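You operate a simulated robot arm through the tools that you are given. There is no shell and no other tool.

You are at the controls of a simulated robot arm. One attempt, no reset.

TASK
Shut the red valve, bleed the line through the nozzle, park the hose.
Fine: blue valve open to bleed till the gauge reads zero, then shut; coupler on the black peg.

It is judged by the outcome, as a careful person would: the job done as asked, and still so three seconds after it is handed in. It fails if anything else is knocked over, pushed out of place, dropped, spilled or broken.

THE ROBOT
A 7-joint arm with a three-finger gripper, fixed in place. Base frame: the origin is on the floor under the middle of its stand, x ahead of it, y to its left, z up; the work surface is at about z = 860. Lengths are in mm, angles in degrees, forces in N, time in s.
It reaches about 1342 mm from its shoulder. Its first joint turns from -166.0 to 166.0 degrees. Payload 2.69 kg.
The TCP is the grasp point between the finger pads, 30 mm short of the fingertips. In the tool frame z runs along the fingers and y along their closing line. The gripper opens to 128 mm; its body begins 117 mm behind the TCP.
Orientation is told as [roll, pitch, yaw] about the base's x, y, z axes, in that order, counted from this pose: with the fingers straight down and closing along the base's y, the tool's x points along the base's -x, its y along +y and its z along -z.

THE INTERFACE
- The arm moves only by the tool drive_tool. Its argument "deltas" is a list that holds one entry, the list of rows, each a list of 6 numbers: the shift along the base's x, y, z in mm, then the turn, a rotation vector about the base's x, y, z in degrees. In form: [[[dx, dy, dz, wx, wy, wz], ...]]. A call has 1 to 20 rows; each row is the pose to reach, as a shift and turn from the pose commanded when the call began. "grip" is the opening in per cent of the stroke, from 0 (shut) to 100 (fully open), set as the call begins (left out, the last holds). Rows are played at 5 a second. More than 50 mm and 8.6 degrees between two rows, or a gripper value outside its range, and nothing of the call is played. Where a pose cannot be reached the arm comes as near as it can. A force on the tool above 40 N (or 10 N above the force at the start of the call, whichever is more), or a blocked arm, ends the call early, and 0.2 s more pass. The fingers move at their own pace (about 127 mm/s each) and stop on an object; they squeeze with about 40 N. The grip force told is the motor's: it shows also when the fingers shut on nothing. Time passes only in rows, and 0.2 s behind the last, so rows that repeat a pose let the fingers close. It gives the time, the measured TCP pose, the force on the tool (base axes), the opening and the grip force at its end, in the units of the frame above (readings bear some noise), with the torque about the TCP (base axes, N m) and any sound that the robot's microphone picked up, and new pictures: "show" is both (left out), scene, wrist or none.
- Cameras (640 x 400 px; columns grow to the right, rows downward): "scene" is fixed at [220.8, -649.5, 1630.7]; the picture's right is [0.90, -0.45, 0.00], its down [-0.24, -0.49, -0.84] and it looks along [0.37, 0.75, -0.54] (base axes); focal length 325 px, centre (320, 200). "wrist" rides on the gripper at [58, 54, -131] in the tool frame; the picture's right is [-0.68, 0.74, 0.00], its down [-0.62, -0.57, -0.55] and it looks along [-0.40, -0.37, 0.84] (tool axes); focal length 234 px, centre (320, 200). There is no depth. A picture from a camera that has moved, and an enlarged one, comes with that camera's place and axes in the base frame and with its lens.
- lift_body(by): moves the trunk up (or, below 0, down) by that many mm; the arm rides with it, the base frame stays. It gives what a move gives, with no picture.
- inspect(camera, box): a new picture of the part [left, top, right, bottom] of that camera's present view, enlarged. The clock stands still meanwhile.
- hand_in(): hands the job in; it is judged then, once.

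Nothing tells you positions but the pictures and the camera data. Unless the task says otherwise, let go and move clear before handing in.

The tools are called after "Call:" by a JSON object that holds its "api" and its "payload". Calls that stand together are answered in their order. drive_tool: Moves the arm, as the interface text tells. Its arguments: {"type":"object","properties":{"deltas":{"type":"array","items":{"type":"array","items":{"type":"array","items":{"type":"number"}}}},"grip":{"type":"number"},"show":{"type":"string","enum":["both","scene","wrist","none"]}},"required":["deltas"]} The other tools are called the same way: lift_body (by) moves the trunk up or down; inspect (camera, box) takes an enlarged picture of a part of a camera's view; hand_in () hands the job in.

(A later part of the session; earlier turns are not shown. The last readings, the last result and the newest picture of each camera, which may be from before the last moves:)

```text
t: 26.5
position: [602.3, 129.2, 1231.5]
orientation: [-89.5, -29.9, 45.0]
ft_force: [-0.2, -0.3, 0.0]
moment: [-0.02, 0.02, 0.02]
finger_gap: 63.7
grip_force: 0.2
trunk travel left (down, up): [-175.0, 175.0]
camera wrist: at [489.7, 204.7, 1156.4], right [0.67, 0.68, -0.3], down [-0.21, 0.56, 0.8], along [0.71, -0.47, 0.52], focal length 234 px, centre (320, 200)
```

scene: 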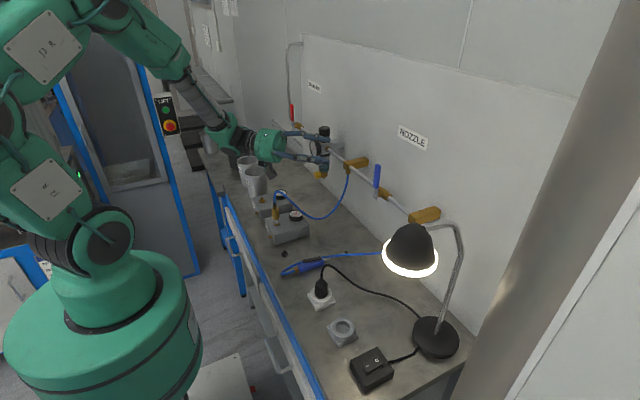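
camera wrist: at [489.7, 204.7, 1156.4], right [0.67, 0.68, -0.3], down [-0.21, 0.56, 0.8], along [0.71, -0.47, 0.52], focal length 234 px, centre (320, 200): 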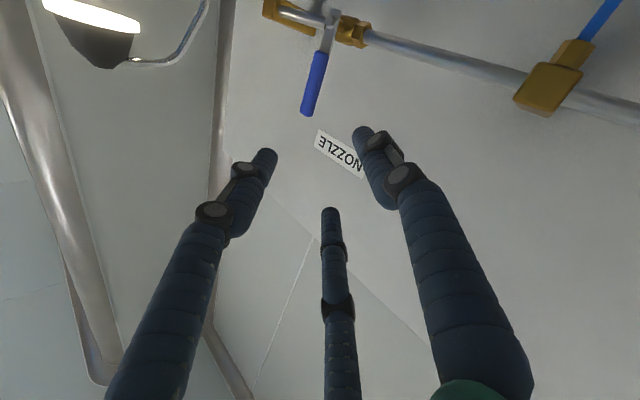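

That pose was reached exactly and the blue handle appears where predicted. I'll move along the tool axis to a stand-off about 70 mm short of it.

Call:
{"api": "drive_tool", "payload": {"deltas": [[[10, -16, -6, 0, 0, 0], [20, -32, -12, 0, 0, 0], [30, -48, -18, 0, 0, 0], [40, -64, -24, 0, 0, 0], [49, -80, -30, 0, 0, 0], [49, -80, -30, 0, 0, 0]]], "grip": 62}}

Call:
{"api": "inspect", "payload": {"camera": "wrist", "box": [240, 0, 400, 200]}}

```text
t: 27.9
position: [650.5, 49.4, 1201.5]
orientation: [-89.4, -29.9, 45.1]
ft_force: [0.1, -1.1, 0.0]
moment: [0.0, -0.02, 0.01]
finger_gap: 79.2
grip_force: 0.1
trunk travel left (down, up): [-175.0, 175.0]
camera wrist: at [539.1, 124.5, 1126.3], right [0.67, 0.68, -0.3], down [-0.21, 0.56, 0.8], along [0.71, -0.47, 0.52], focal length 234 px, centre (320, 200)
```

scene: 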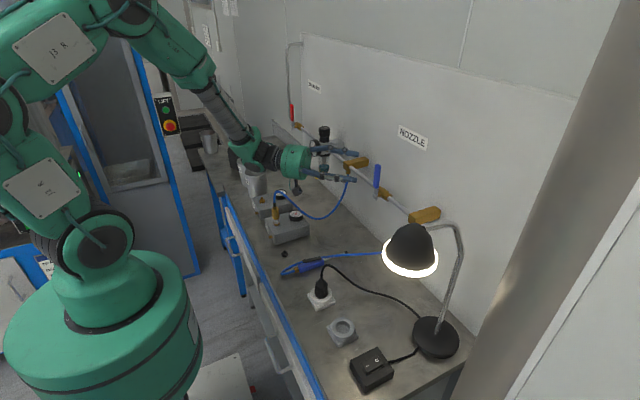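
wrist: 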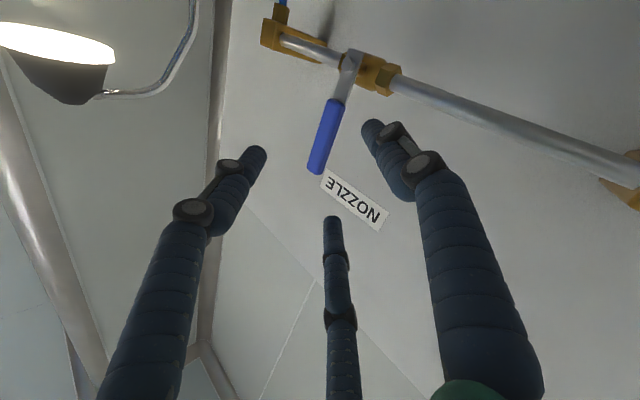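

```text
2.00 times, centred on (320, 100) of wrist
camera zoom: at [539.1, 124.5, 1126.3], right [0.67, 0.68, -0.3], down [-0.21, 0.56, 0.8], along [0.71, -0.47, 0.52], focal length 468 px, centre (320, 400)
```

zoom: 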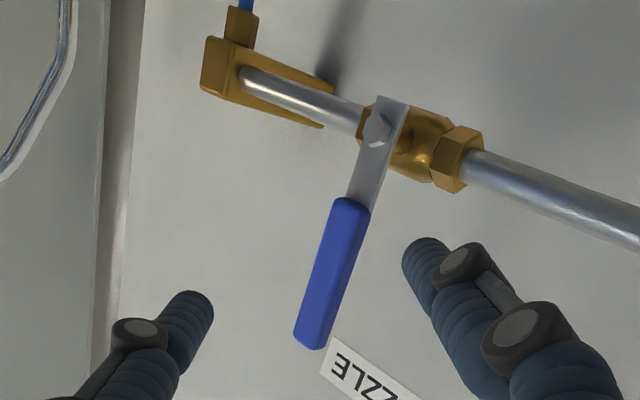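

The blue bar lies almost on the tool axis (pivot near y≈−8, z≈1130). I'll advance so the bar sits between the fingers.

Call:
{"api": "drive_tool", "payload": {"deltas": [[[12, -9, -2, 0, 0, 0], [25, -22, -4, 0, 0, 0], [38, -35, -6, 0, 0, 0], [46, -43, -6, 0, 0, 0], [51, -48, -6, 0, 0, 0], [51, -48, -6, 0, 0, 0]]], "grip": 62}}

Call:
{"api": "inspect", "payload": {"camera": "wrist", "box": [240, 40, 400, 240]}}

Call:
{"api": "inspect", "payload": {"camera": "scene", "box": [330, 140, 430, 220]}}

```text
t: 29.3
position: [702.0, 2.0, 1195.8]
orientation: [-89.5, -30.0, 45.1]
ft_force: [-0.4, -0.5, 0.5]
moment: [-0.01, -0.01, -0.02]
finger_gap: 79.6
grip_force: 0.0
trunk travel left (down, up): [-175.0, 175.0]
camera wrist: at [590.4, 77.1, 1120.4], right [0.67, 0.68, -0.3], down [-0.21, 0.56, 0.8], along [0.71, -0.47, 0.52], focal length 234 px, centre (320, 200)
```

scene: 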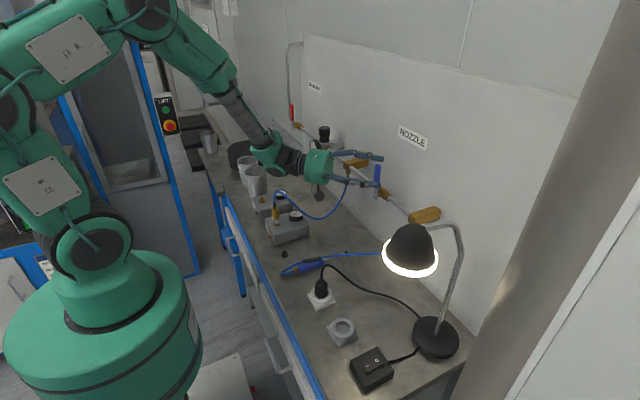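
wrist: 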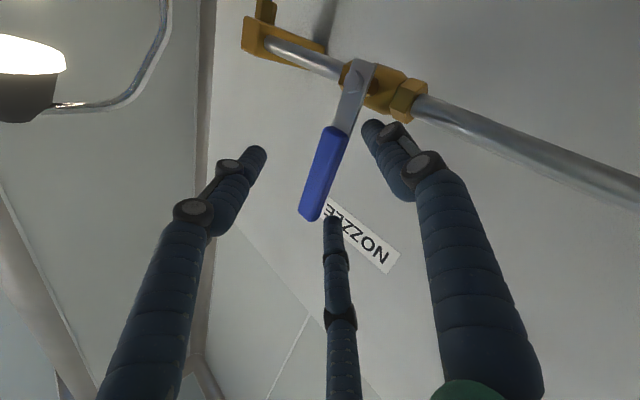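

```text
2.00 times, centred on (320, 140) of wrist
camera zoom: at [590.4, 77.1, 1120.4], right [0.67, 0.68, -0.3], down [-0.21, 0.56, 0.8], along [0.71, -0.47, 0.52], focal length 468 px, centre (320, 320)
```

zoom: 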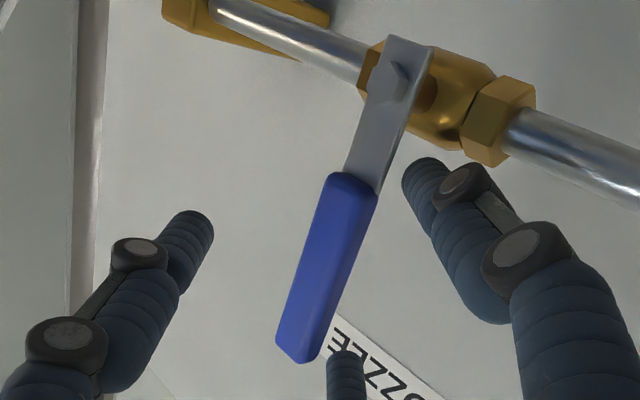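

```text
5.00 times, centred on (380, 180) of scene
camera zoom: at [220.8, -649.5, 1630.7], right [0.9, -0.45, 0.0], down [-0.24, -0.49, -0.84], along [0.37, 0.75, -0.54], focal length 1626 px, centre (20, 300)
```

zoom: 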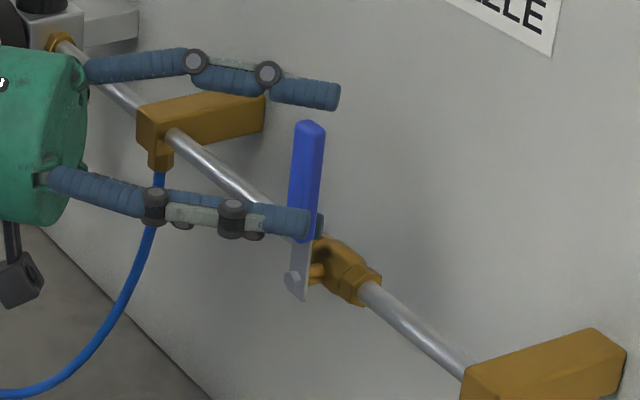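

The bar is centred in the cage. I'll close to a loose cage, since a firm clamp would fight the changing angle, and start swinging the handle toward −y. I'll do a small part first to confirm the direction and the torque.

Call:
{"api": "drive_tool", "payload": {"deltas": [[[0, 0, 0, 0, 0, 0], [0, 0, 0, 0, 0, 0], [0, -9.0, -0.6, 4.0, -4.0, 0], [0, -17.9, -2.5, 8.1, -8.1, 0], [0, -26.4, -5.6, 12.4, -12.4, 0]]], "grip": 33}}

Call:
{"api": "inspect", "payload": {"camera": "wrist", "box": [240, 40, 400, 240]}}

Call:
{"api": "inspect", "payload": {"camera": "scene", "box": [330, 140, 430, 220]}}

```text
t: 30.5
position: [702.4, -24.7, 1189.0]
orientation: [-89.6, -47.5, 45.1]
ft_force: [1.8, 0.6, 0.5]
moment: [0.02, -0.07, 0.02]
finger_gap: 42.9
grip_force: 0.3
trunk travel left (down, up): [-175.0, 175.0]
camera wrist: at [606.9, 67.6, 1110.8], right [0.7, 0.71, 0.0], down [-0.39, 0.38, 0.84], along [0.6, -0.59, 0.54], focal length 234 px, centre (320, 200)
```

scene: 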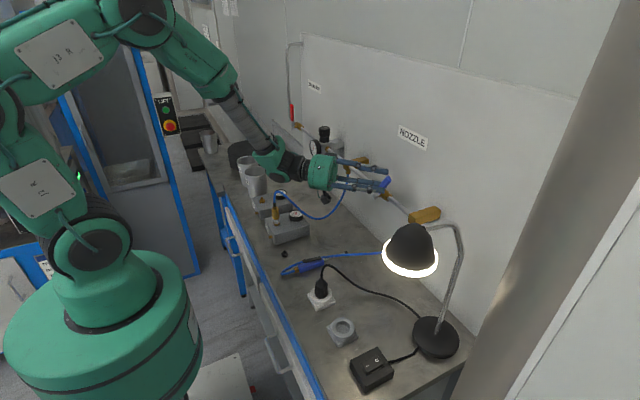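
wrist: 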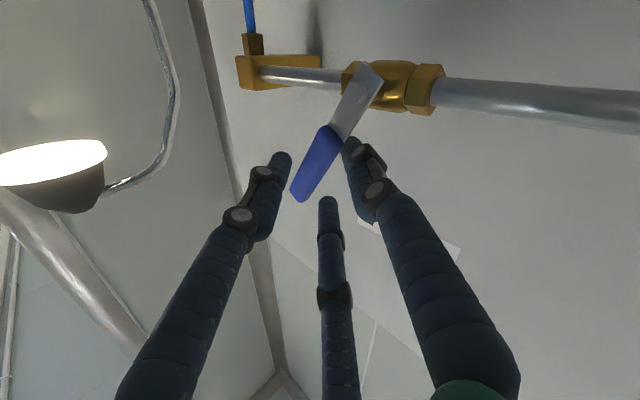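

```text
2.00 times, centred on (320, 140) of wrist
camera zoom: at [606.9, 67.6, 1110.8], right [0.7, 0.71, 0.0], down [-0.39, 0.38, 0.84], along [0.6, -0.59, 0.54], focal length 468 px, centre (320, 320)
```

zoom: 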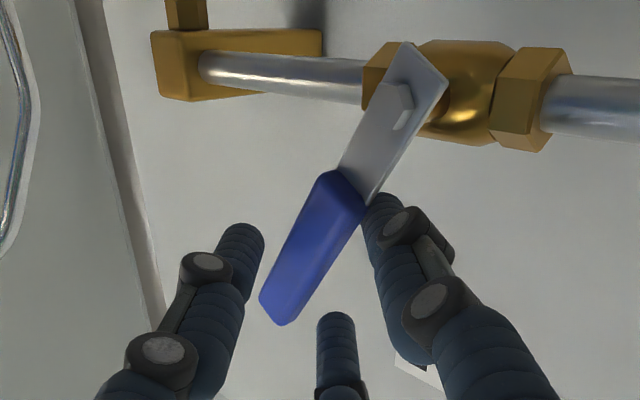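

```text
5.00 times, centred on (380, 180) of scene
camera zoom: at [220.8, -649.5, 1630.7], right [0.9, -0.45, 0.0], down [-0.24, -0.49, -0.84], along [0.37, 0.75, -0.54], focal length 1626 px, centre (20, 300)
```

zoom: 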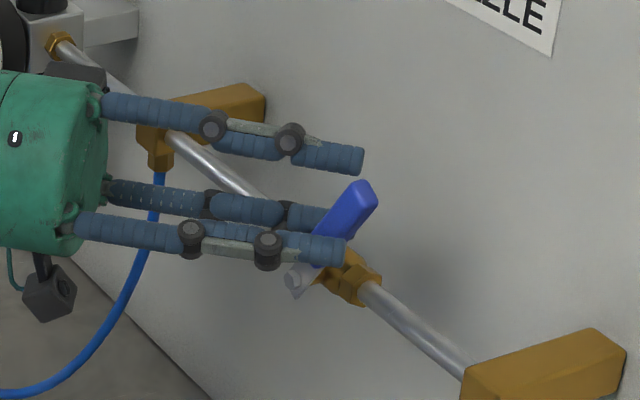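

The handle turns freely in this direction, with about 2 N of resistance and roughly 32° done. I'll continue along the arc.

Call:
{"api": "drive_tool", "payload": {"deltas": [[[0, -8.0, -4.3, 4.45, -4.45, 0], [0, -15.4, -9.6, 9.33, -9.33, 0], [0, -21.9, -15.9, 14.6, -14.6, 0], [0, -27.5, -23.0, 20.4, -20.4, 0], [0, -29.9, -26.9, 23.5, -23.5, 0]]], "grip": 33}}

Call:
{"api": "inspect", "payload": {"camera": "scene", "box": [330, 140, 430, 220]}}

Call:
{"api": "inspect", "payload": {"camera": "scene", "box": [255, 170, 325, 235]}}

```text
t: 31.7
position: [703.8, -53.8, 1162.5]
orientation: [-89.8, -80.8, 45.4]
ft_force: [0.4, 0.3, 1.3]
moment: [0.03, -0.01, 0.03]
finger_gap: 42.5
grip_force: 0.3
trunk travel left (down, up): [-175.0, 175.0]
camera wrist: at [637.5, 68.4, 1095.6], right [0.58, 0.6, 0.55], down [-0.71, 0.06, 0.7], along [0.39, -0.8, 0.46], focal length 234 px, centre (320, 200)
```

scene: 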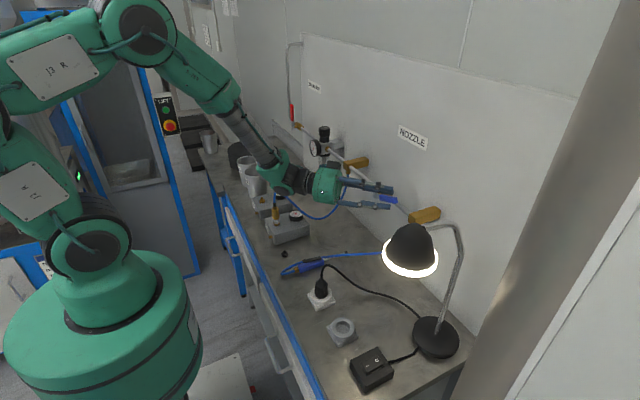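
wrist: 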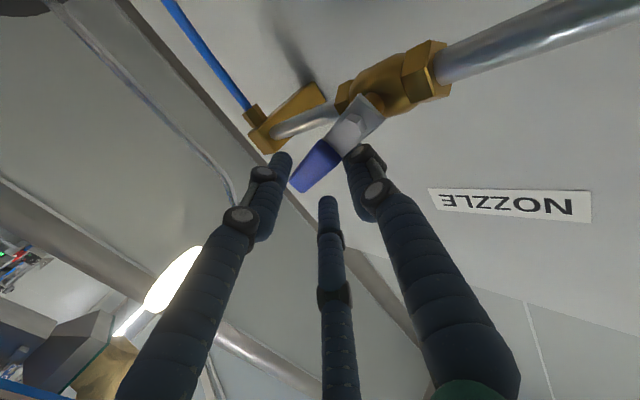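

```text
5.00 times, centred on (380, 180) of scene
camera zoom: at [220.8, -649.5, 1630.7], right [0.9, -0.45, 0.0], down [-0.24, -0.49, -0.84], along [0.37, 0.75, -0.54], focal length 1626 px, centre (20, 300)
```

zoom: 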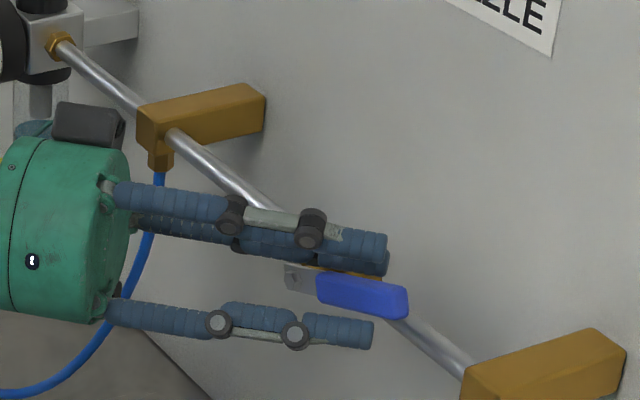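

```text
6.15 times, centred on (290, 202) of scene
camera zoom: at [220.8, -649.5, 1630.7], right [0.9, -0.45, 0.0], down [-0.24, -0.49, -0.84], along [0.37, 0.75, -0.54], focal length 2002 px, centre (505, 185)
```

zoom: 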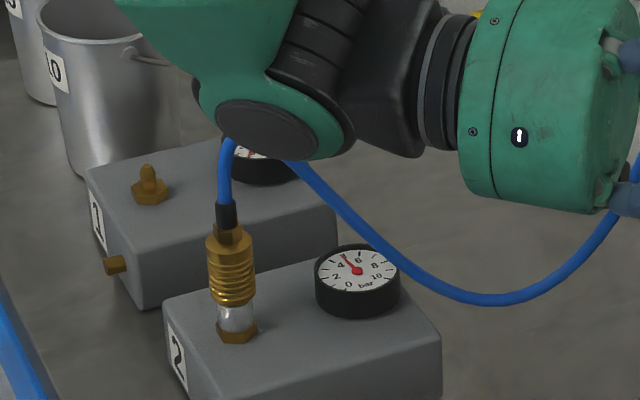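

The block gauge has dropped from 6 to about 4.7 bar, so the line bleeds as the blue valve opens. I'll push the handle the rest of the way.

Call:
{"api": "drive_tool", "payload": {"deltas": [[[0, -2.1, -4.0, 3.25, -3.25, 0], [0, -4.0, -8.15, 6.7, -6.7, 0], [0, -5.5, -12.4, 10.25, -10.25, 0], [0, -6.8, -16.8, 14.0, -14.0, 0], [0, -7.7, -21.2, 17.8, -17.8, 0], [0, -8.3, -25.7, 21.7, -21.7, 0]]], "grip": 33}}

Call:
{"api": "inspect", "payload": {"camera": "scene", "box": [330, 140, 430, 220]}}

Call:
{"api": "inspect", "payload": {"camera": "scene", "box": [255, 170, 325, 235]}}

```text
t: 33.1
position: [703.1, -62.8, 1137.2]
orientation: [90.7, -68.6, -135.4]
ft_force: [-1.9, -0.8, 3.2]
moment: [0.09, -0.07, 0.03]
finger_gap: 43.0
grip_force: 0.2
trunk travel left (down, up): [-175.0, 175.0]
camera wrist: at [657.8, 79.8, 1101.1], right [0.3, 0.32, 0.9], down [-0.92, -0.15, 0.36], along [0.25, -0.94, 0.24], focal length 234 px, centre (320, 200)
```

scene: 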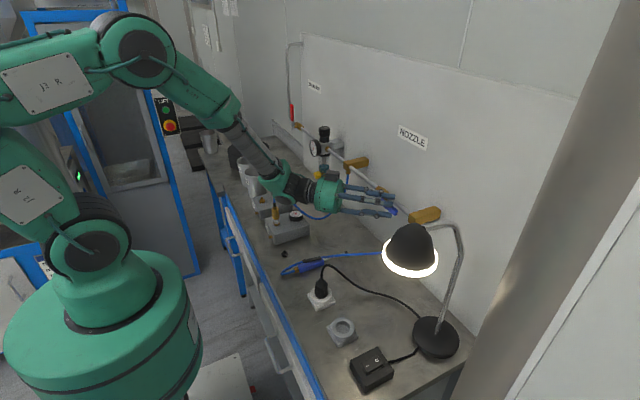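
wrist: 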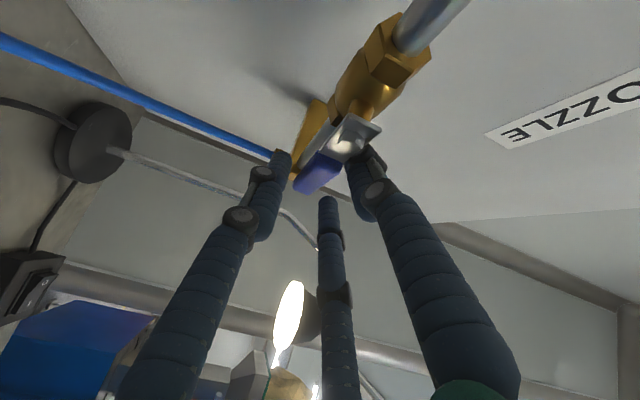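

```text
5.00 times, centred on (380, 180) of scene
camera zoom: at [220.8, -649.5, 1630.7], right [0.9, -0.45, 0.0], down [-0.24, -0.49, -0.84], along [0.37, 0.75, -0.54], focal length 1626 px, centre (20, 300)
```

zoom: 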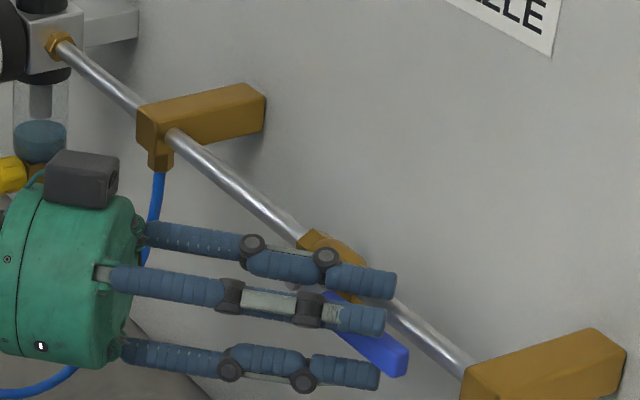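

```text
6.15 times, centred on (290, 202) of scene
camera zoom: at [220.8, -649.5, 1630.7], right [0.9, -0.45, 0.0], down [-0.24, -0.49, -0.84], along [0.37, 0.75, -0.54], focal length 2002 px, centre (505, 185)
```

zoom: 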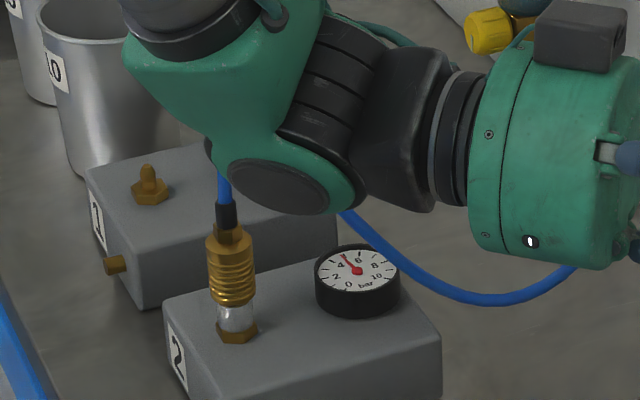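

The handle is about 86° round, and the gauge has settled near 4.7 bar, probably because the pressure is now shared with the nozzle hose. I'll push the last few degrees and let time pass to see whether it keeps falling.

Call:
{"api": "drive_tool", "payload": {"deltas": [[[0, -0.3, -3, 1, -1, 0], [0, -0.5, -6, 2, -2, 0], [0, -0.5, -9, 3, -3, 0], [0, -0.5, -9, 3, -3, 0]]], "grip": 33}}

Call:
{"api": "inspect", "payload": {"camera": "scene", "box": [330, 140, 430, 220]}}

Call:
{"api": "inspect", "payload": {"camera": "scene", "box": [270, 190, 320, 230]}}

```text
t: 34.1
position: [703.8, -61.2, 1135.3]
orientation: [90.3, -66.2, -135.0]
ft_force: [-0.5, -5.5, 13.6]
moment: [0.34, -0.23, -0.07]
finger_gap: 43.2
grip_force: 0.1
out of reach, approached as far as the arm can: row 2, 3, 4
trunk travel left (down, up): [-175.0, 175.0]
camera wrist: at [659.8, 81.6, 1102.4], right [0.28, 0.29, 0.92], down [-0.93, -0.16, 0.33], along [0.24, -0.95, 0.22], focal length 234 px, centre (320, 200)
```

scene: 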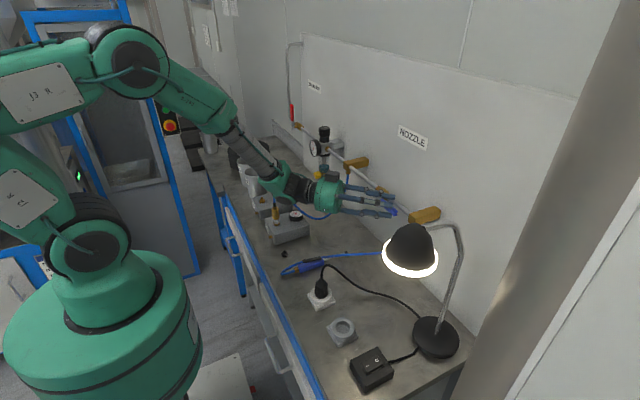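
wrist: 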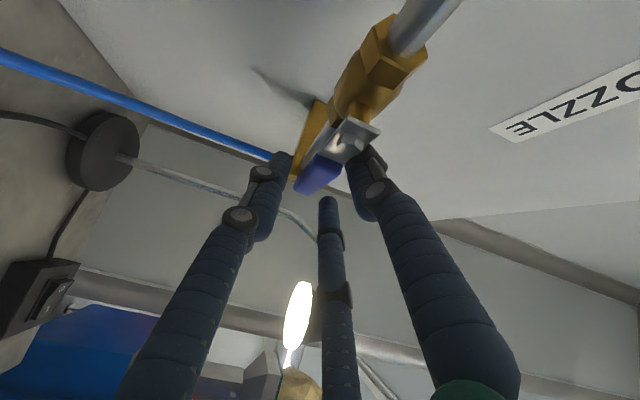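

```text
5.00 times, centred on (380, 180) of scene
camera zoom: at [220.8, -649.5, 1630.7], right [0.9, -0.45, 0.0], down [-0.24, -0.49, -0.84], along [0.37, 0.75, -0.54], focal length 1626 px, centre (20, 300)
```

zoom: 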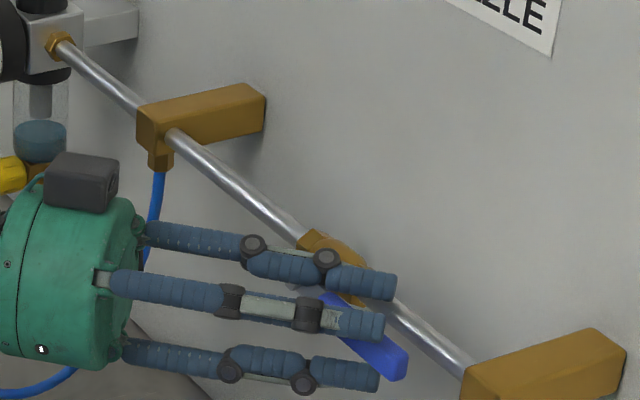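

```text
10.00 times, centred on (295, 210) of scene
camera zoom: at [220.8, -649.5, 1630.7], right [0.9, -0.45, 0.0], down [-0.24, -0.49, -0.84], along [0.37, 0.75, -0.54], focal length 3253 px, centre (570, 100)
```

zoom: 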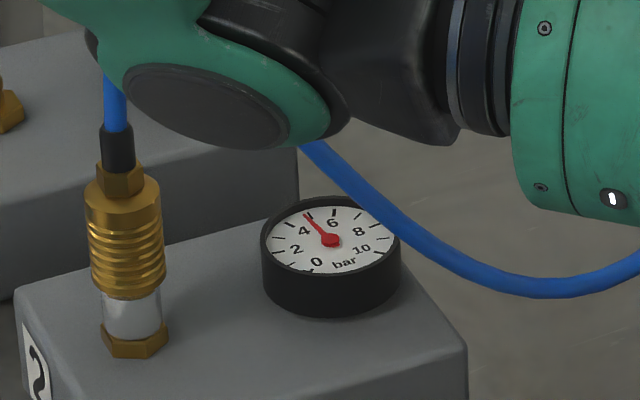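

The blue valve is open (handle horizontal, at its stop), but the gauge is holding near 4.7 bar, so air only leaves when the blow gun's trigger is pressed. I'll slide the fingers straight back off the handle and go and study the gun.

Call:
{"api": "drive_tool", "payload": {"deltas": [[[0, 0, 3, 0, 0, 0], [-10, 10, 4, 0, 0, 0], [-30, 30, 5, 0, 0, 0], [-60, 60, 5, 0, 0, 0], [-90, 90, 20, 0, 0, 0], [-115, 120, 45, 0, 0, 0]]], "grip": 33}}

Call:
{"api": "inspect", "payload": {"camera": "scene", "box": [330, 140, 430, 220]}}

Call:
{"api": "inspect", "payload": {"camera": "scene", "box": [270, 225, 360, 285]}}

```text
t: 35.5
position: [588.3, 57.3, 1179.5]
orientation: [90.7, -64.3, -135.2]
ft_force: [0.6, 0.5, 0.1]
moment: [-0.02, -0.05, -0.01]
finger_gap: 42.3
grip_force: 0.0
out of reach, approached as far as the arm can: row 1, 2, 3, 4
trunk travel left (down, up): [-175.0, 175.0]
camera wrist: at [545.0, 201.9, 1149.0], right [0.26, 0.27, 0.93], down [-0.94, -0.17, 0.31], along [0.24, -0.95, 0.21], focal length 234 px, centre (320, 200)
```

scene: 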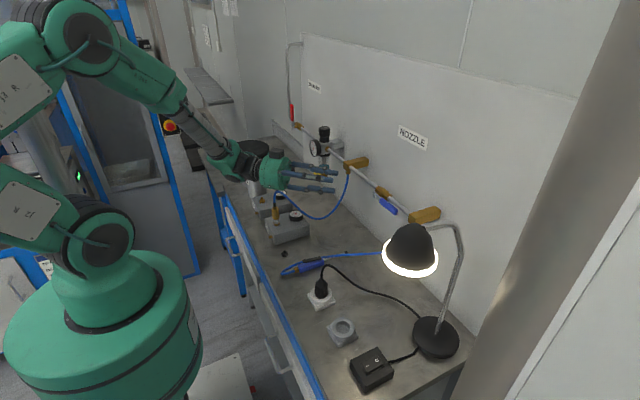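
wrist: 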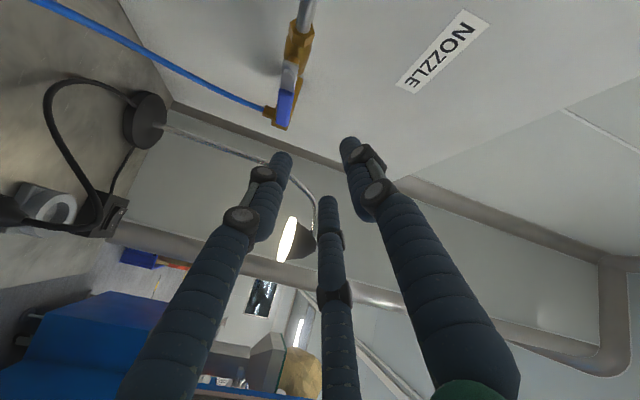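

```text
5.00 times, centred on (380, 180) of scene
camera zoom: at [220.8, -649.5, 1630.7], right [0.9, -0.45, 0.0], down [-0.24, -0.49, -0.84], along [0.37, 0.75, -0.54], focal length 1626 px, centre (20, 300)
```

zoom: 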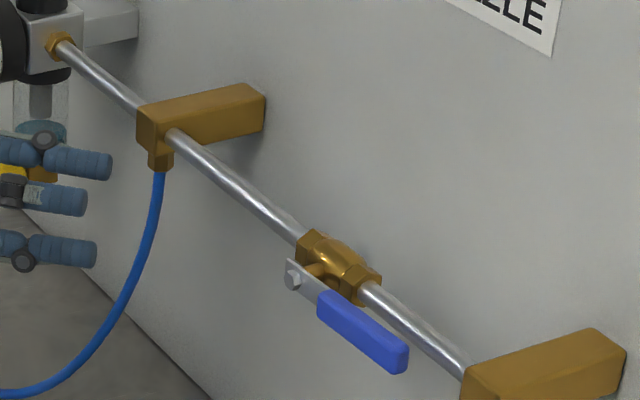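

```text
6.67 times, centred on (315, 255) of scene
camera zoom: at [220.8, -649.5, 1630.7], right [0.9, -0.45, 0.0], down [-0.24, -0.49, -0.84], along [0.37, 0.75, -0.54], focal length 2168 px, centre (353, -167)
```

zoom: 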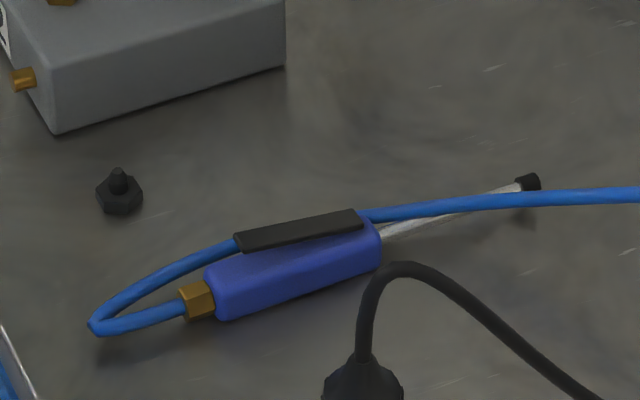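

The blue handle is parallel to the pipe now. Next I'll close the fingers and tilt the tool to point down and slightly to −y, so the wrist stays clear of the dead zone, hovering well above the blow gun.

Call:
{"api": "drive_tool", "payload": {"deltas": [[[-8, 8, -2, 4.55, 4.55, -2.61], [-16, 16, -4, 9.1, 9.1, -5.22], [-24, 24, -6, 13.65, 13.65, -7.83], [-32, 32, -10, 18.2, 18.2, -10.44], [-40, 40, -15, 22.75, 22.75, -13.05], [-44, 48, -20, 27.3, 27.3, -15.66], [-46, 55, -26, 31.85, 31.85, -18.27], [-48, 60, -32, 36.4, 36.4, -20.88], [-48, 62, -40, 40.95, 40.95, -23.5], [-48, 62, -50, 45.5, 45.5, -26.1]]], "grip": 33}}

```text
t: 37.7
position: [540.0, 120.2, 1127.6]
orientation: [-0.3, -29.8, -88.4]
ft_force: [-0.2, 0.3, 0.5]
moment: [0.0, -0.03, 0.0]
finger_gap: 42.1
grip_force: 0.1
trunk travel left (down, up): [-175.0, 175.0]
camera wrist: at [590.0, 237.5, 1212.3], right [0.75, -0.57, 0.33], down [-0.56, -0.28, 0.78], along [-0.35, -0.78, -0.52], focal length 234 px, centre (320, 200)
```

scene: 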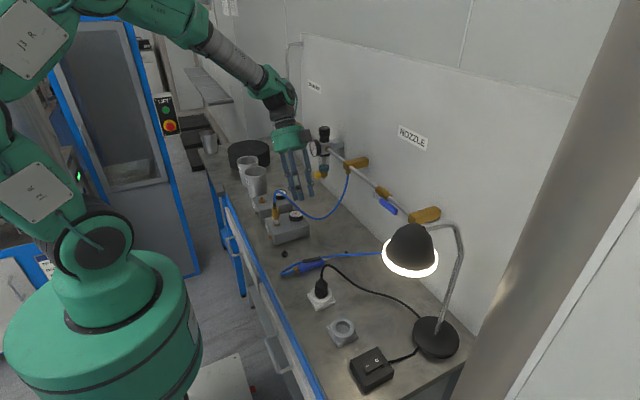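
wrist: 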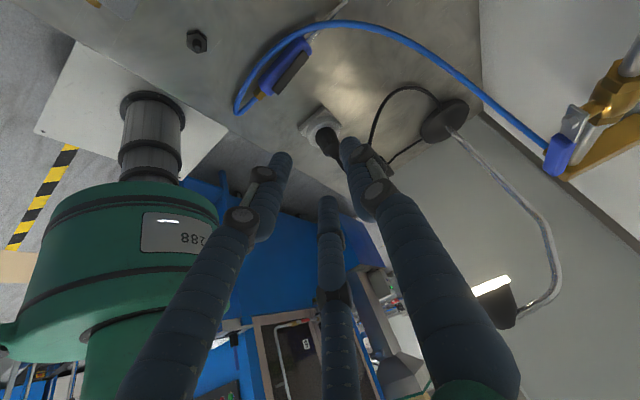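

The tool now points down with a tilt, and the wrist camera sees the gun, the peg and the black-plug socket. I'll zoom in on the gun and peg to triangulate them.

Call:
{"api": "inspect", "payload": {"camera": "wrist", "box": [160, 0, 360, 140]}}

Call:
{"api": "inspect", "payload": {"camera": "scene", "box": [275, 245, 325, 280]}}

Call:
{"api": "inspect", "payload": {"camera": "scene", "box": [255, 180, 325, 245]}}

```text
2.86 times, centred on (260, 70) of wrist
camera zoom: at [590.0, 237.5, 1212.3], right [0.75, -0.57, 0.33], down [-0.56, -0.28, 0.78], along [-0.35, -0.78, -0.52], focal length 669 px, centre (491, 571)
```

zoom: 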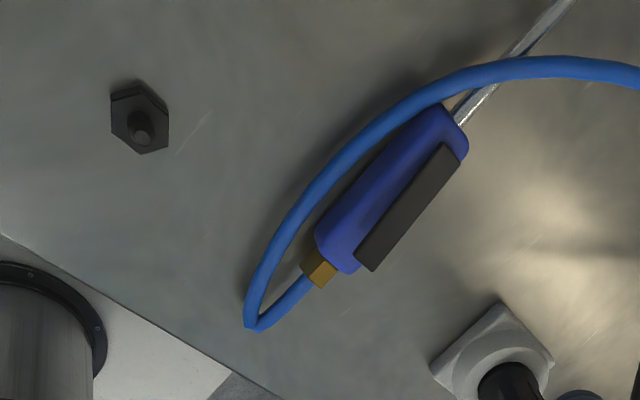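

```text
11.43 times, centred on (300, 262) of scene
camera zoom: at [220.8, -649.5, 1630.7], right [0.9, -0.45, 0.0], down [-0.24, -0.49, -0.84], along [0.37, 0.75, -0.54], focal length 3717 px, centre (549, -514)
```

zoom: 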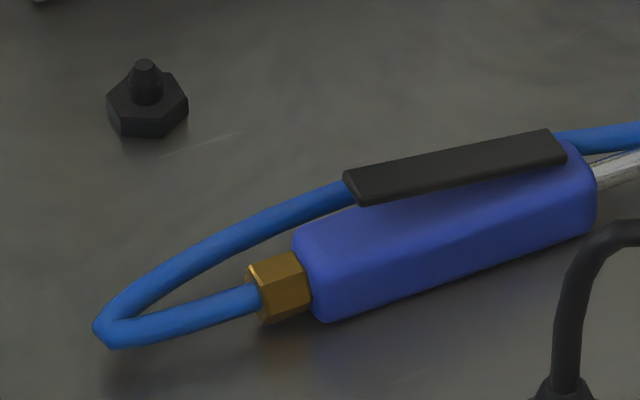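

```text
6.15 times, centred on (290, 212) of scene
camera zoom: at [220.8, -649.5, 1630.7], right [0.9, -0.45, 0.0], down [-0.24, -0.49, -0.84], along [0.37, 0.75, -0.54], focal length 2002 px, centre (505, 123)
```

zoom: 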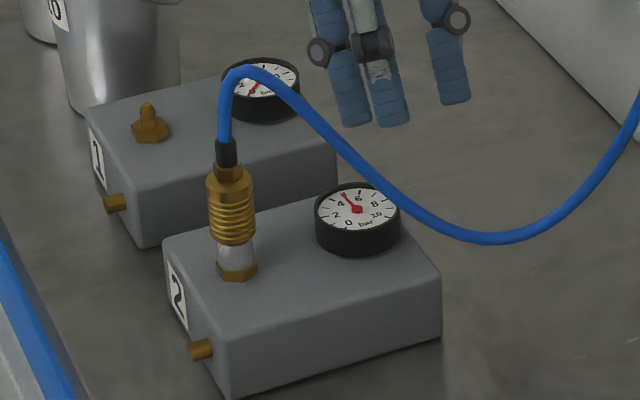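

The trigger lever comes out centred near (544, 60, 897), running x≈512–575. The black peg is near (483, 155). I'll check what the regulator gauge reads, since it may stay visible while I press.

Call:
{"api": "inspect", "payload": {"camera": "scene", "box": [295, 120, 345, 165]}}

```text
8.89 times, centred on (320, 142) of scene
camera zoom: at [220.8, -649.5, 1630.7], right [0.9, -0.45, 0.0], down [-0.24, -0.49, -0.84], along [0.37, 0.75, -0.54], focal length 2891 px, centre (320, 711)
```

zoom: 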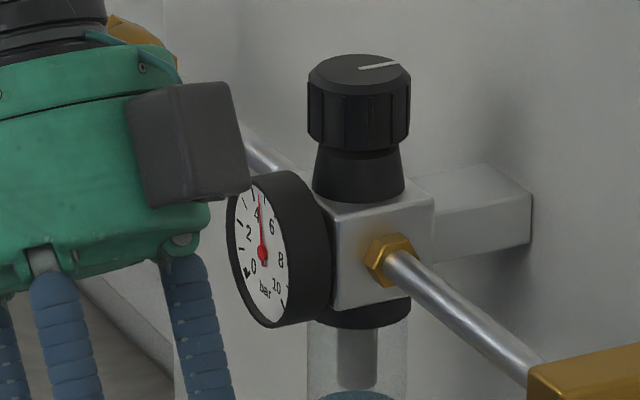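

Both gauges agree at about 4.7 bar. I'll close the fingers and descend to a hover above the lever.

Call:
{"api": "drive_tool", "payload": {"deltas": [[[1, -12, -25, 0, 0, 0], [2, -24, -50, 0, 0, 0], [3, -36, -75, 0, 0, 0], [4, -45, -100, 0, 0, 0], [4, -51, -125, 0, 0, 0], [4, -53, -150, 0, 0, 0], [4, -53, -160, 0, 0, 0]]], "grip": 0}}

Call:
{"api": "inspect", "payload": {"camera": "scene", "box": [265, 190, 355, 290]}}

Call:
{"api": "inspect", "payload": {"camera": "wrist", "box": [200, 60, 400, 260]}}

```text
t: 39.3
position: [545.3, 64.5, 967.1]
orientation: [-0.2, -29.9, -88.5]
ft_force: [-0.2, 0.7, 0.3]
moment: [-0.01, 0.04, -0.01]
finger_gap: 2.1
grip_force: 31.4
trunk travel left (down, up): [-175.0, 175.0]
camera wrist: at [595.0, 182.6, 1051.5], right [0.75, -0.57, 0.33], down [-0.56, -0.28, 0.78], along [-0.35, -0.78, -0.52], focal length 234 px, centre (320, 200)
```

scene: 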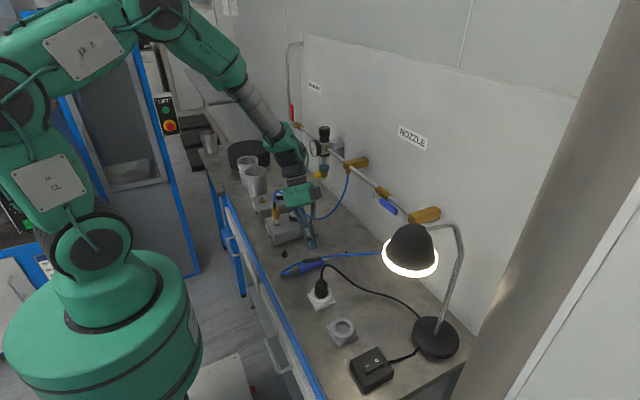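
wrist: 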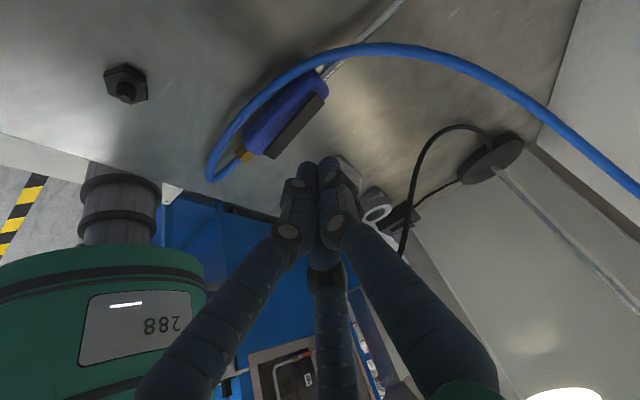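

```text
4.00 times, centred on (310, 240) of scene
camera zoom: at [220.8, -649.5, 1630.7], right [0.9, -0.45, 0.0], down [-0.24, -0.49, -0.84], along [0.37, 0.75, -0.54], focal length 1301 px, centre (360, 40)
```

zoom: 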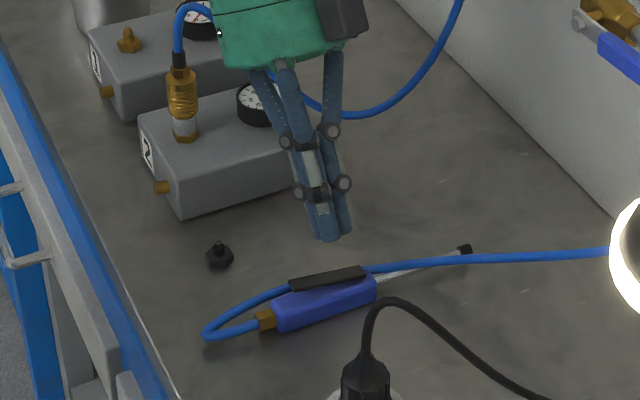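

```text
2.00 times, centred on (300, 160) of wrist
camera zoom: at [595.0, 182.6, 1051.5], right [0.75, -0.57, 0.33], down [-0.56, -0.28, 0.78], along [-0.35, -0.78, -0.52], focal length 468 px, centre (360, 280)
```

zoom: 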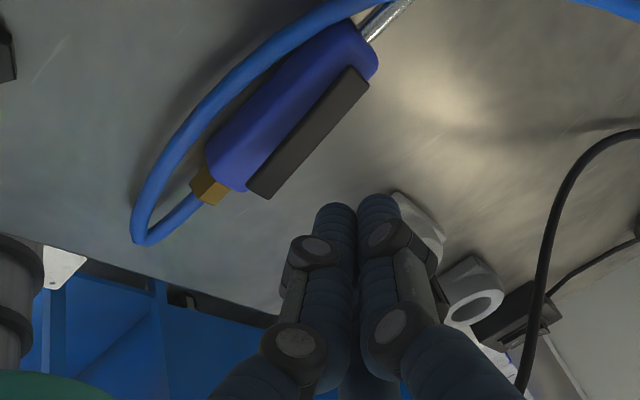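

The lever is confirmed at (545, 60, 897) from both cameras, and the fingertips are about 35 mm above it. I'll come down gently to find contact.

Call:
{"api": "drive_tool", "payload": {"deltas": [[[0, 2, -10, 0, 0, 0], [0, 2, -20, 0, 0, 0], [0, 2, -27, 0, 0, 0], [0, 2, -30, 0, 0, 0], [0, 2, -33, 0, 0, 0]]], "grip": 0, "show": "none"}}

Call:
{"api": "inspect", "payload": {"camera": "scene", "box": [275, 230, 345, 285]}}

Call:
{"api": "inspect", "payload": {"camera": "wrist", "box": [200, 60, 400, 260]}}

```text
t: 40.5
position: [545.1, 68.0, 935.3]
orientation: [-0.2, -29.9, -88.4]
ft_force: [0.1, 0.4, 0.6]
moment: [0.01, 0.0, 0.0]
finger_gap: 2.3
grip_force: 31.4
trunk travel left (down, up): [-175.0, 175.0]
```

```text
7.27 times, centred on (310, 258) of scene
camera zoom: at [220.8, -649.5, 1630.7], right [0.9, -0.45, 0.0], down [-0.24, -0.49, -0.84], along [0.37, 0.75, -0.54], focal length 2366 px, centre (393, -218)
```

zoom: 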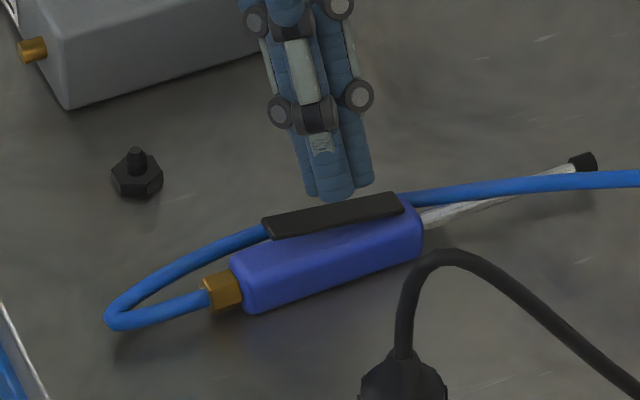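

```text
2.00 times, centred on (300, 160) of wrist
camera zoom: at [594.3, 185.8, 1018.9], right [0.75, -0.57, 0.33], down [-0.56, -0.27, 0.78], along [-0.35, -0.78, -0.52], focal length 468 px, centre (360, 280)
```

zoom: 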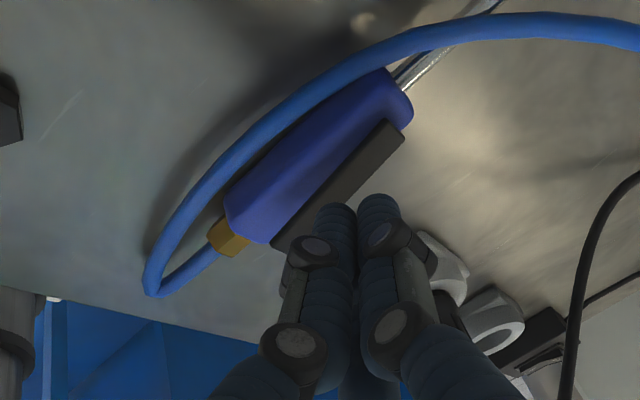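

The fingertip is right above the lever's middle and still free. I'll keep descending in small steps.

Call:
{"api": "drive_tool", "payload": {"deltas": [[[0, 0, -3, 0, 0, 0], [0, 0, -5, 0, 0, 0], [0, 0, -7, 0, 0, 0], [0, 0, -9, 0, 0, 0]]], "grip": 0, "show": "none"}}

Call:
{"api": "inspect", "payload": {"camera": "scene", "box": [275, 230, 345, 285]}}

Call:
{"api": "inspect", "payload": {"camera": "scene", "box": [295, 120, 345, 165]}}

```text
t: 41.5
position: [546.0, 69.1, 926.4]
orientation: [-0.2, -29.9, -88.4]
ft_force: [0.9, 1.7, 2.7]
moment: [0.06, 0.04, -0.02]
finger_gap: 2.0
grip_force: 31.4
trunk travel left (down, up): [-175.0, 175.0]
```

```text
7.27 times, centred on (310, 258) of scene
camera zoom: at [220.8, -649.5, 1630.7], right [0.9, -0.45, 0.0], down [-0.24, -0.49, -0.84], along [0.37, 0.75, -0.54], focal length 2366 px, centre (393, -218)
```

zoom: 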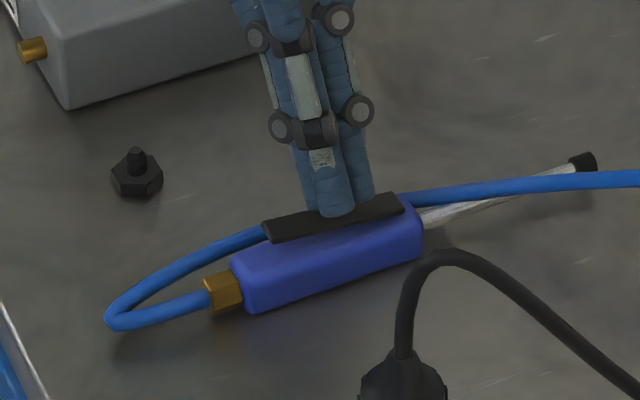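

```text
8.89 times, centred on (320, 142) of scene
camera zoom: at [220.8, -649.5, 1630.7], right [0.9, -0.45, 0.0], down [-0.24, -0.49, -0.84], along [0.37, 0.75, -0.54], focal length 2891 px, centre (320, 711)
```

zoom: 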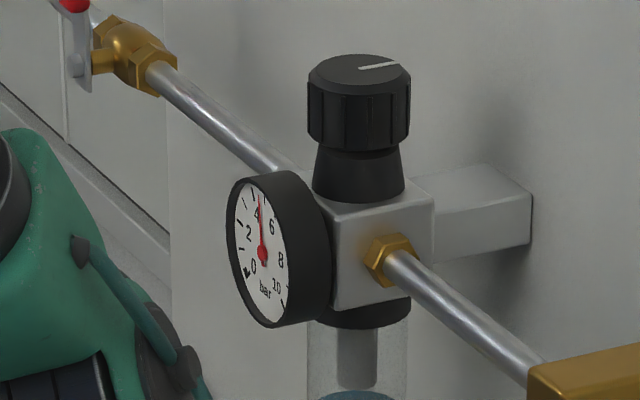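

There is light contact at about 3 N and the lever is starting to move. The regulator gauge stays visible, so I'll press further.

Call:
{"api": "drive_tool", "payload": {"deltas": [[[0, 0, -2, 0, 0, 0], [0, 0, -4, 0, 0, 0], [0, 0, -6, 0, 0, 0], [0, 0, -6, 0, 0, 0]]], "grip": 0, "show": "none"}}

Call:
{"api": "inspect", "payload": {"camera": "scene", "box": [275, 230, 345, 285]}}

Call:
{"api": "inspect", "payload": {"camera": "scene", "box": [295, 120, 345, 165]}}

```text
t: 42.5
position: [545.6, 68.7, 920.8]
orientation: [-0.2, -29.9, -88.5]
ft_force: [1.0, 2.4, 5.9]
moment: [0.02, 0.08, -0.05]
finger_gap: 1.8
grip_force: 31.3
trunk travel left (down, up): [-175.0, 175.0]
```

```text
7.27 times, centred on (310, 258) of scene
camera zoom: at [220.8, -649.5, 1630.7], right [0.9, -0.45, 0.0], down [-0.24, -0.49, -0.84], along [0.37, 0.75, -0.54], focal length 2366 px, centre (393, -218)
```

zoom: 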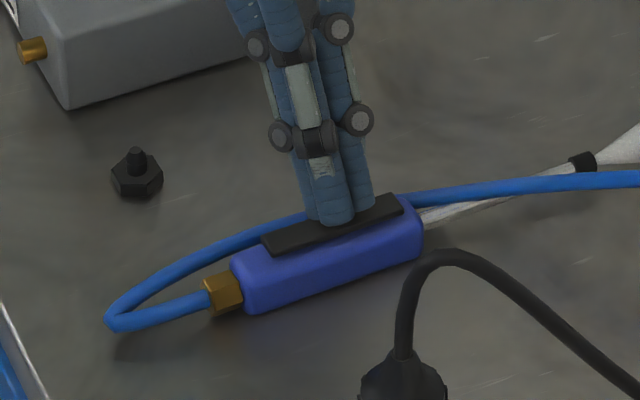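

```text
8.89 times, centred on (320, 142) of scene
camera zoom: at [220.8, -649.5, 1630.7], right [0.9, -0.45, 0.0], down [-0.24, -0.49, -0.84], along [0.37, 0.75, -0.54], focal length 2891 px, centre (320, 711)
```

zoom: 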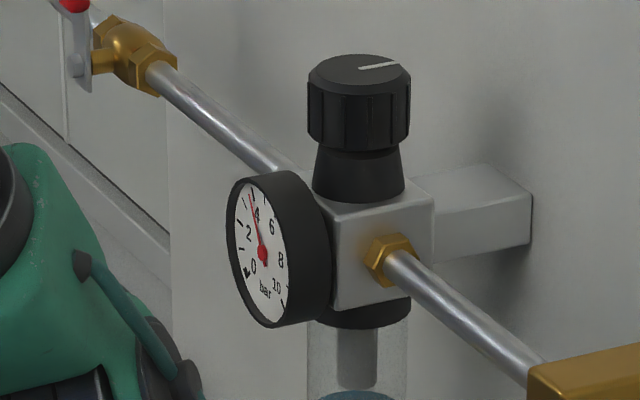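

The nozzle is blowing, with a visible white jet, and the gauge is falling (about 4). I'll press slightly more and hold to let it bleed.

Call:
{"api": "drive_tool", "payload": {"deltas": [[[0, 0, -1.5, 0, 0, 0], [0, 0, -2, 0, 0, 0], [0, 0, -2, 0, 0, 0], [0, 0, -2, 0, 0, 0], [0, 0, -2, 0, 0, 0], [0, 0, -2, 0, 0, 0], [0, 0, -2, 0, 0, 0], [0, 0, -2, 0, 0, 0], [0, 0, -2, 0, 0, 0], [0, 0, -2, 0, 0, 0], [0, 0, -2, 0, 0, 0], [0, 0, -2, 0, 0, 0], [0, 0, -2, 0, 0, 0], [0, 0, -2, 0, 0, 0], [0, 0, -2, 0, 0, 0]]], "grip": 0, "show": "scene"}}

Call:
{"api": "inspect", "payload": {"camera": "scene", "box": [295, 120, 345, 165]}}

Call:
{"api": "inspect", "payload": {"camera": "scene", "box": [275, 225, 375, 285]}}

```text
t: 45.7
position: [544.4, 70.3, 919.6]
orientation: [-0.2, -29.8, -88.4]
ft_force: [6.1, 7.4, 29.0]
moment: [0.08, 0.22, -0.03]
finger_gap: 2.0
grip_force: 31.7
trunk travel left (down, up): [-175.0, 175.0]
```

scene: 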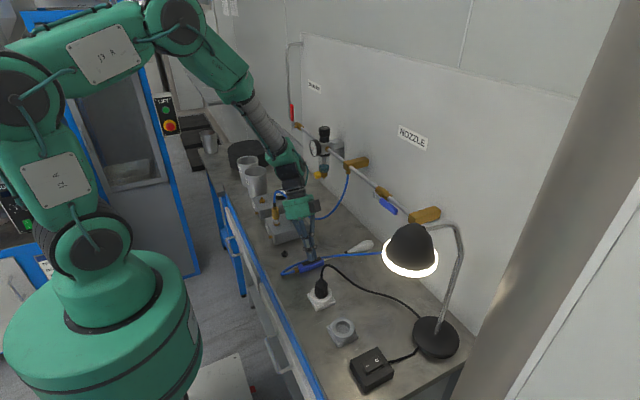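

```text
8.89 times, centred on (320, 142) of scene
camera zoom: at [220.8, -649.5, 1630.7], right [0.9, -0.45, 0.0], down [-0.24, -0.49, -0.84], along [0.37, 0.75, -0.54], focal length 2891 px, centre (320, 711)
```

zoom: 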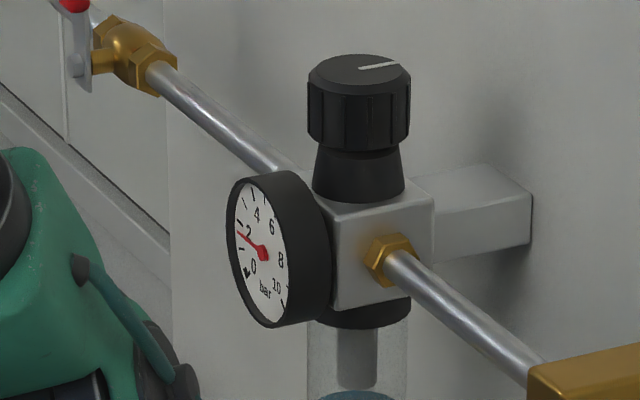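

```text
6.40 times, centred on (325, 255) of scene
camera zoom: at [220.8, -649.5, 1630.7], right [0.9, -0.45, 0.0], down [-0.24, -0.49, -0.84], along [0.37, 0.75, -0.54], focal length 2082 px, centre (288, -152)
```

zoom: 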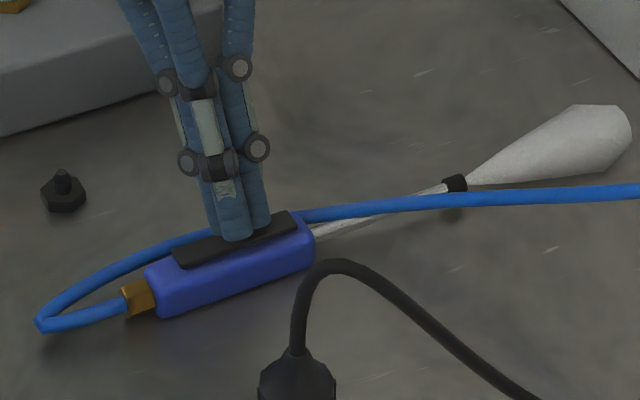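

The gauge is at about 2 bar and the lever has bottomed out at 29 N. I'll ease back 0.7 mm and keep holding.

Call:
{"api": "drive_tool", "payload": {"deltas": [[[0, 0, 0.7, 0, 0, 0], [0, 0, 0.7, 0, 0, 0], [0, 0, 0.7, 0, 0, 0], [0, 0, 0.7, 0, 0, 0], [0, 0, 0.7, 0, 0, 0], [0, 0, 0.7, 0, 0, 0], [0, 0, 0.7, 0, 0, 0], [0, 0, 0.7, 0, 0, 0], [0, 0, 0.7, 0, 0, 0], [0, 0, 0.7, 0, 0, 0], [0, 0, 0.7, 0, 0, 0], [0, 0, 0.7, 0, 0, 0], [0, 0, 0.7, 0, 0, 0], [0, 0, 0.7, 0, 0, 0], [0, 0, 0.7, 0, 0, 0], [0, 0, 0.7, 0, 0, 0], [0, 0, 0.7, 0, 0, 0], [0, 0, 0.7, 0, 0, 0], [0, 0, 0.7, 0, 0, 0], [0, 0, 0.7, 0, 0, 0]]], "grip": 0, "show": "none"}}

Call:
{"api": "inspect", "payload": {"camera": "scene", "box": [295, 120, 345, 165]}}

Call:
{"api": "inspect", "payload": {"camera": "scene", "box": [275, 225, 375, 285]}}

```text
t: 49.9
position: [546.1, 70.0, 918.7]
orientation: [-0.2, -29.8, -88.6]
ft_force: [-1.0, 2.0, 5.9]
moment: [0.0, 0.15, -0.05]
finger_gap: 2.3
grip_force: 31.0
trunk travel left (down, up): [-175.0, 175.0]
```

```text
8.89 times, centred on (320, 142) of scene
camera zoom: at [220.8, -649.5, 1630.7], right [0.9, -0.45, 0.0], down [-0.24, -0.49, -0.84], along [0.37, 0.75, -0.54], focal length 2891 px, centre (320, 711)
```

zoom: 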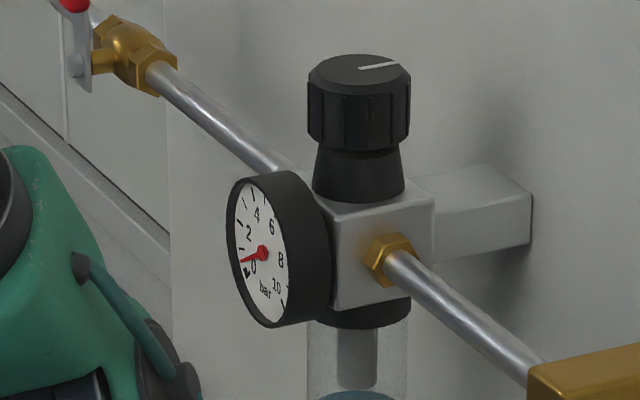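

```text
6.40 times, centred on (325, 255) of scene
camera zoom: at [220.8, -649.5, 1630.7], right [0.9, -0.45, 0.0], down [-0.24, -0.49, -0.84], along [0.37, 0.75, -0.54], focal length 2082 px, centre (288, -152)
```

zoom: 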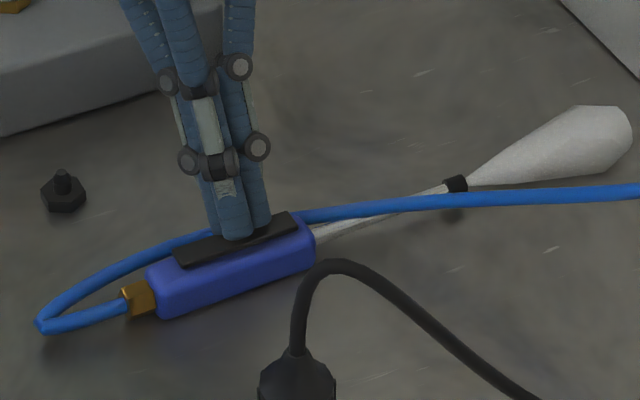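

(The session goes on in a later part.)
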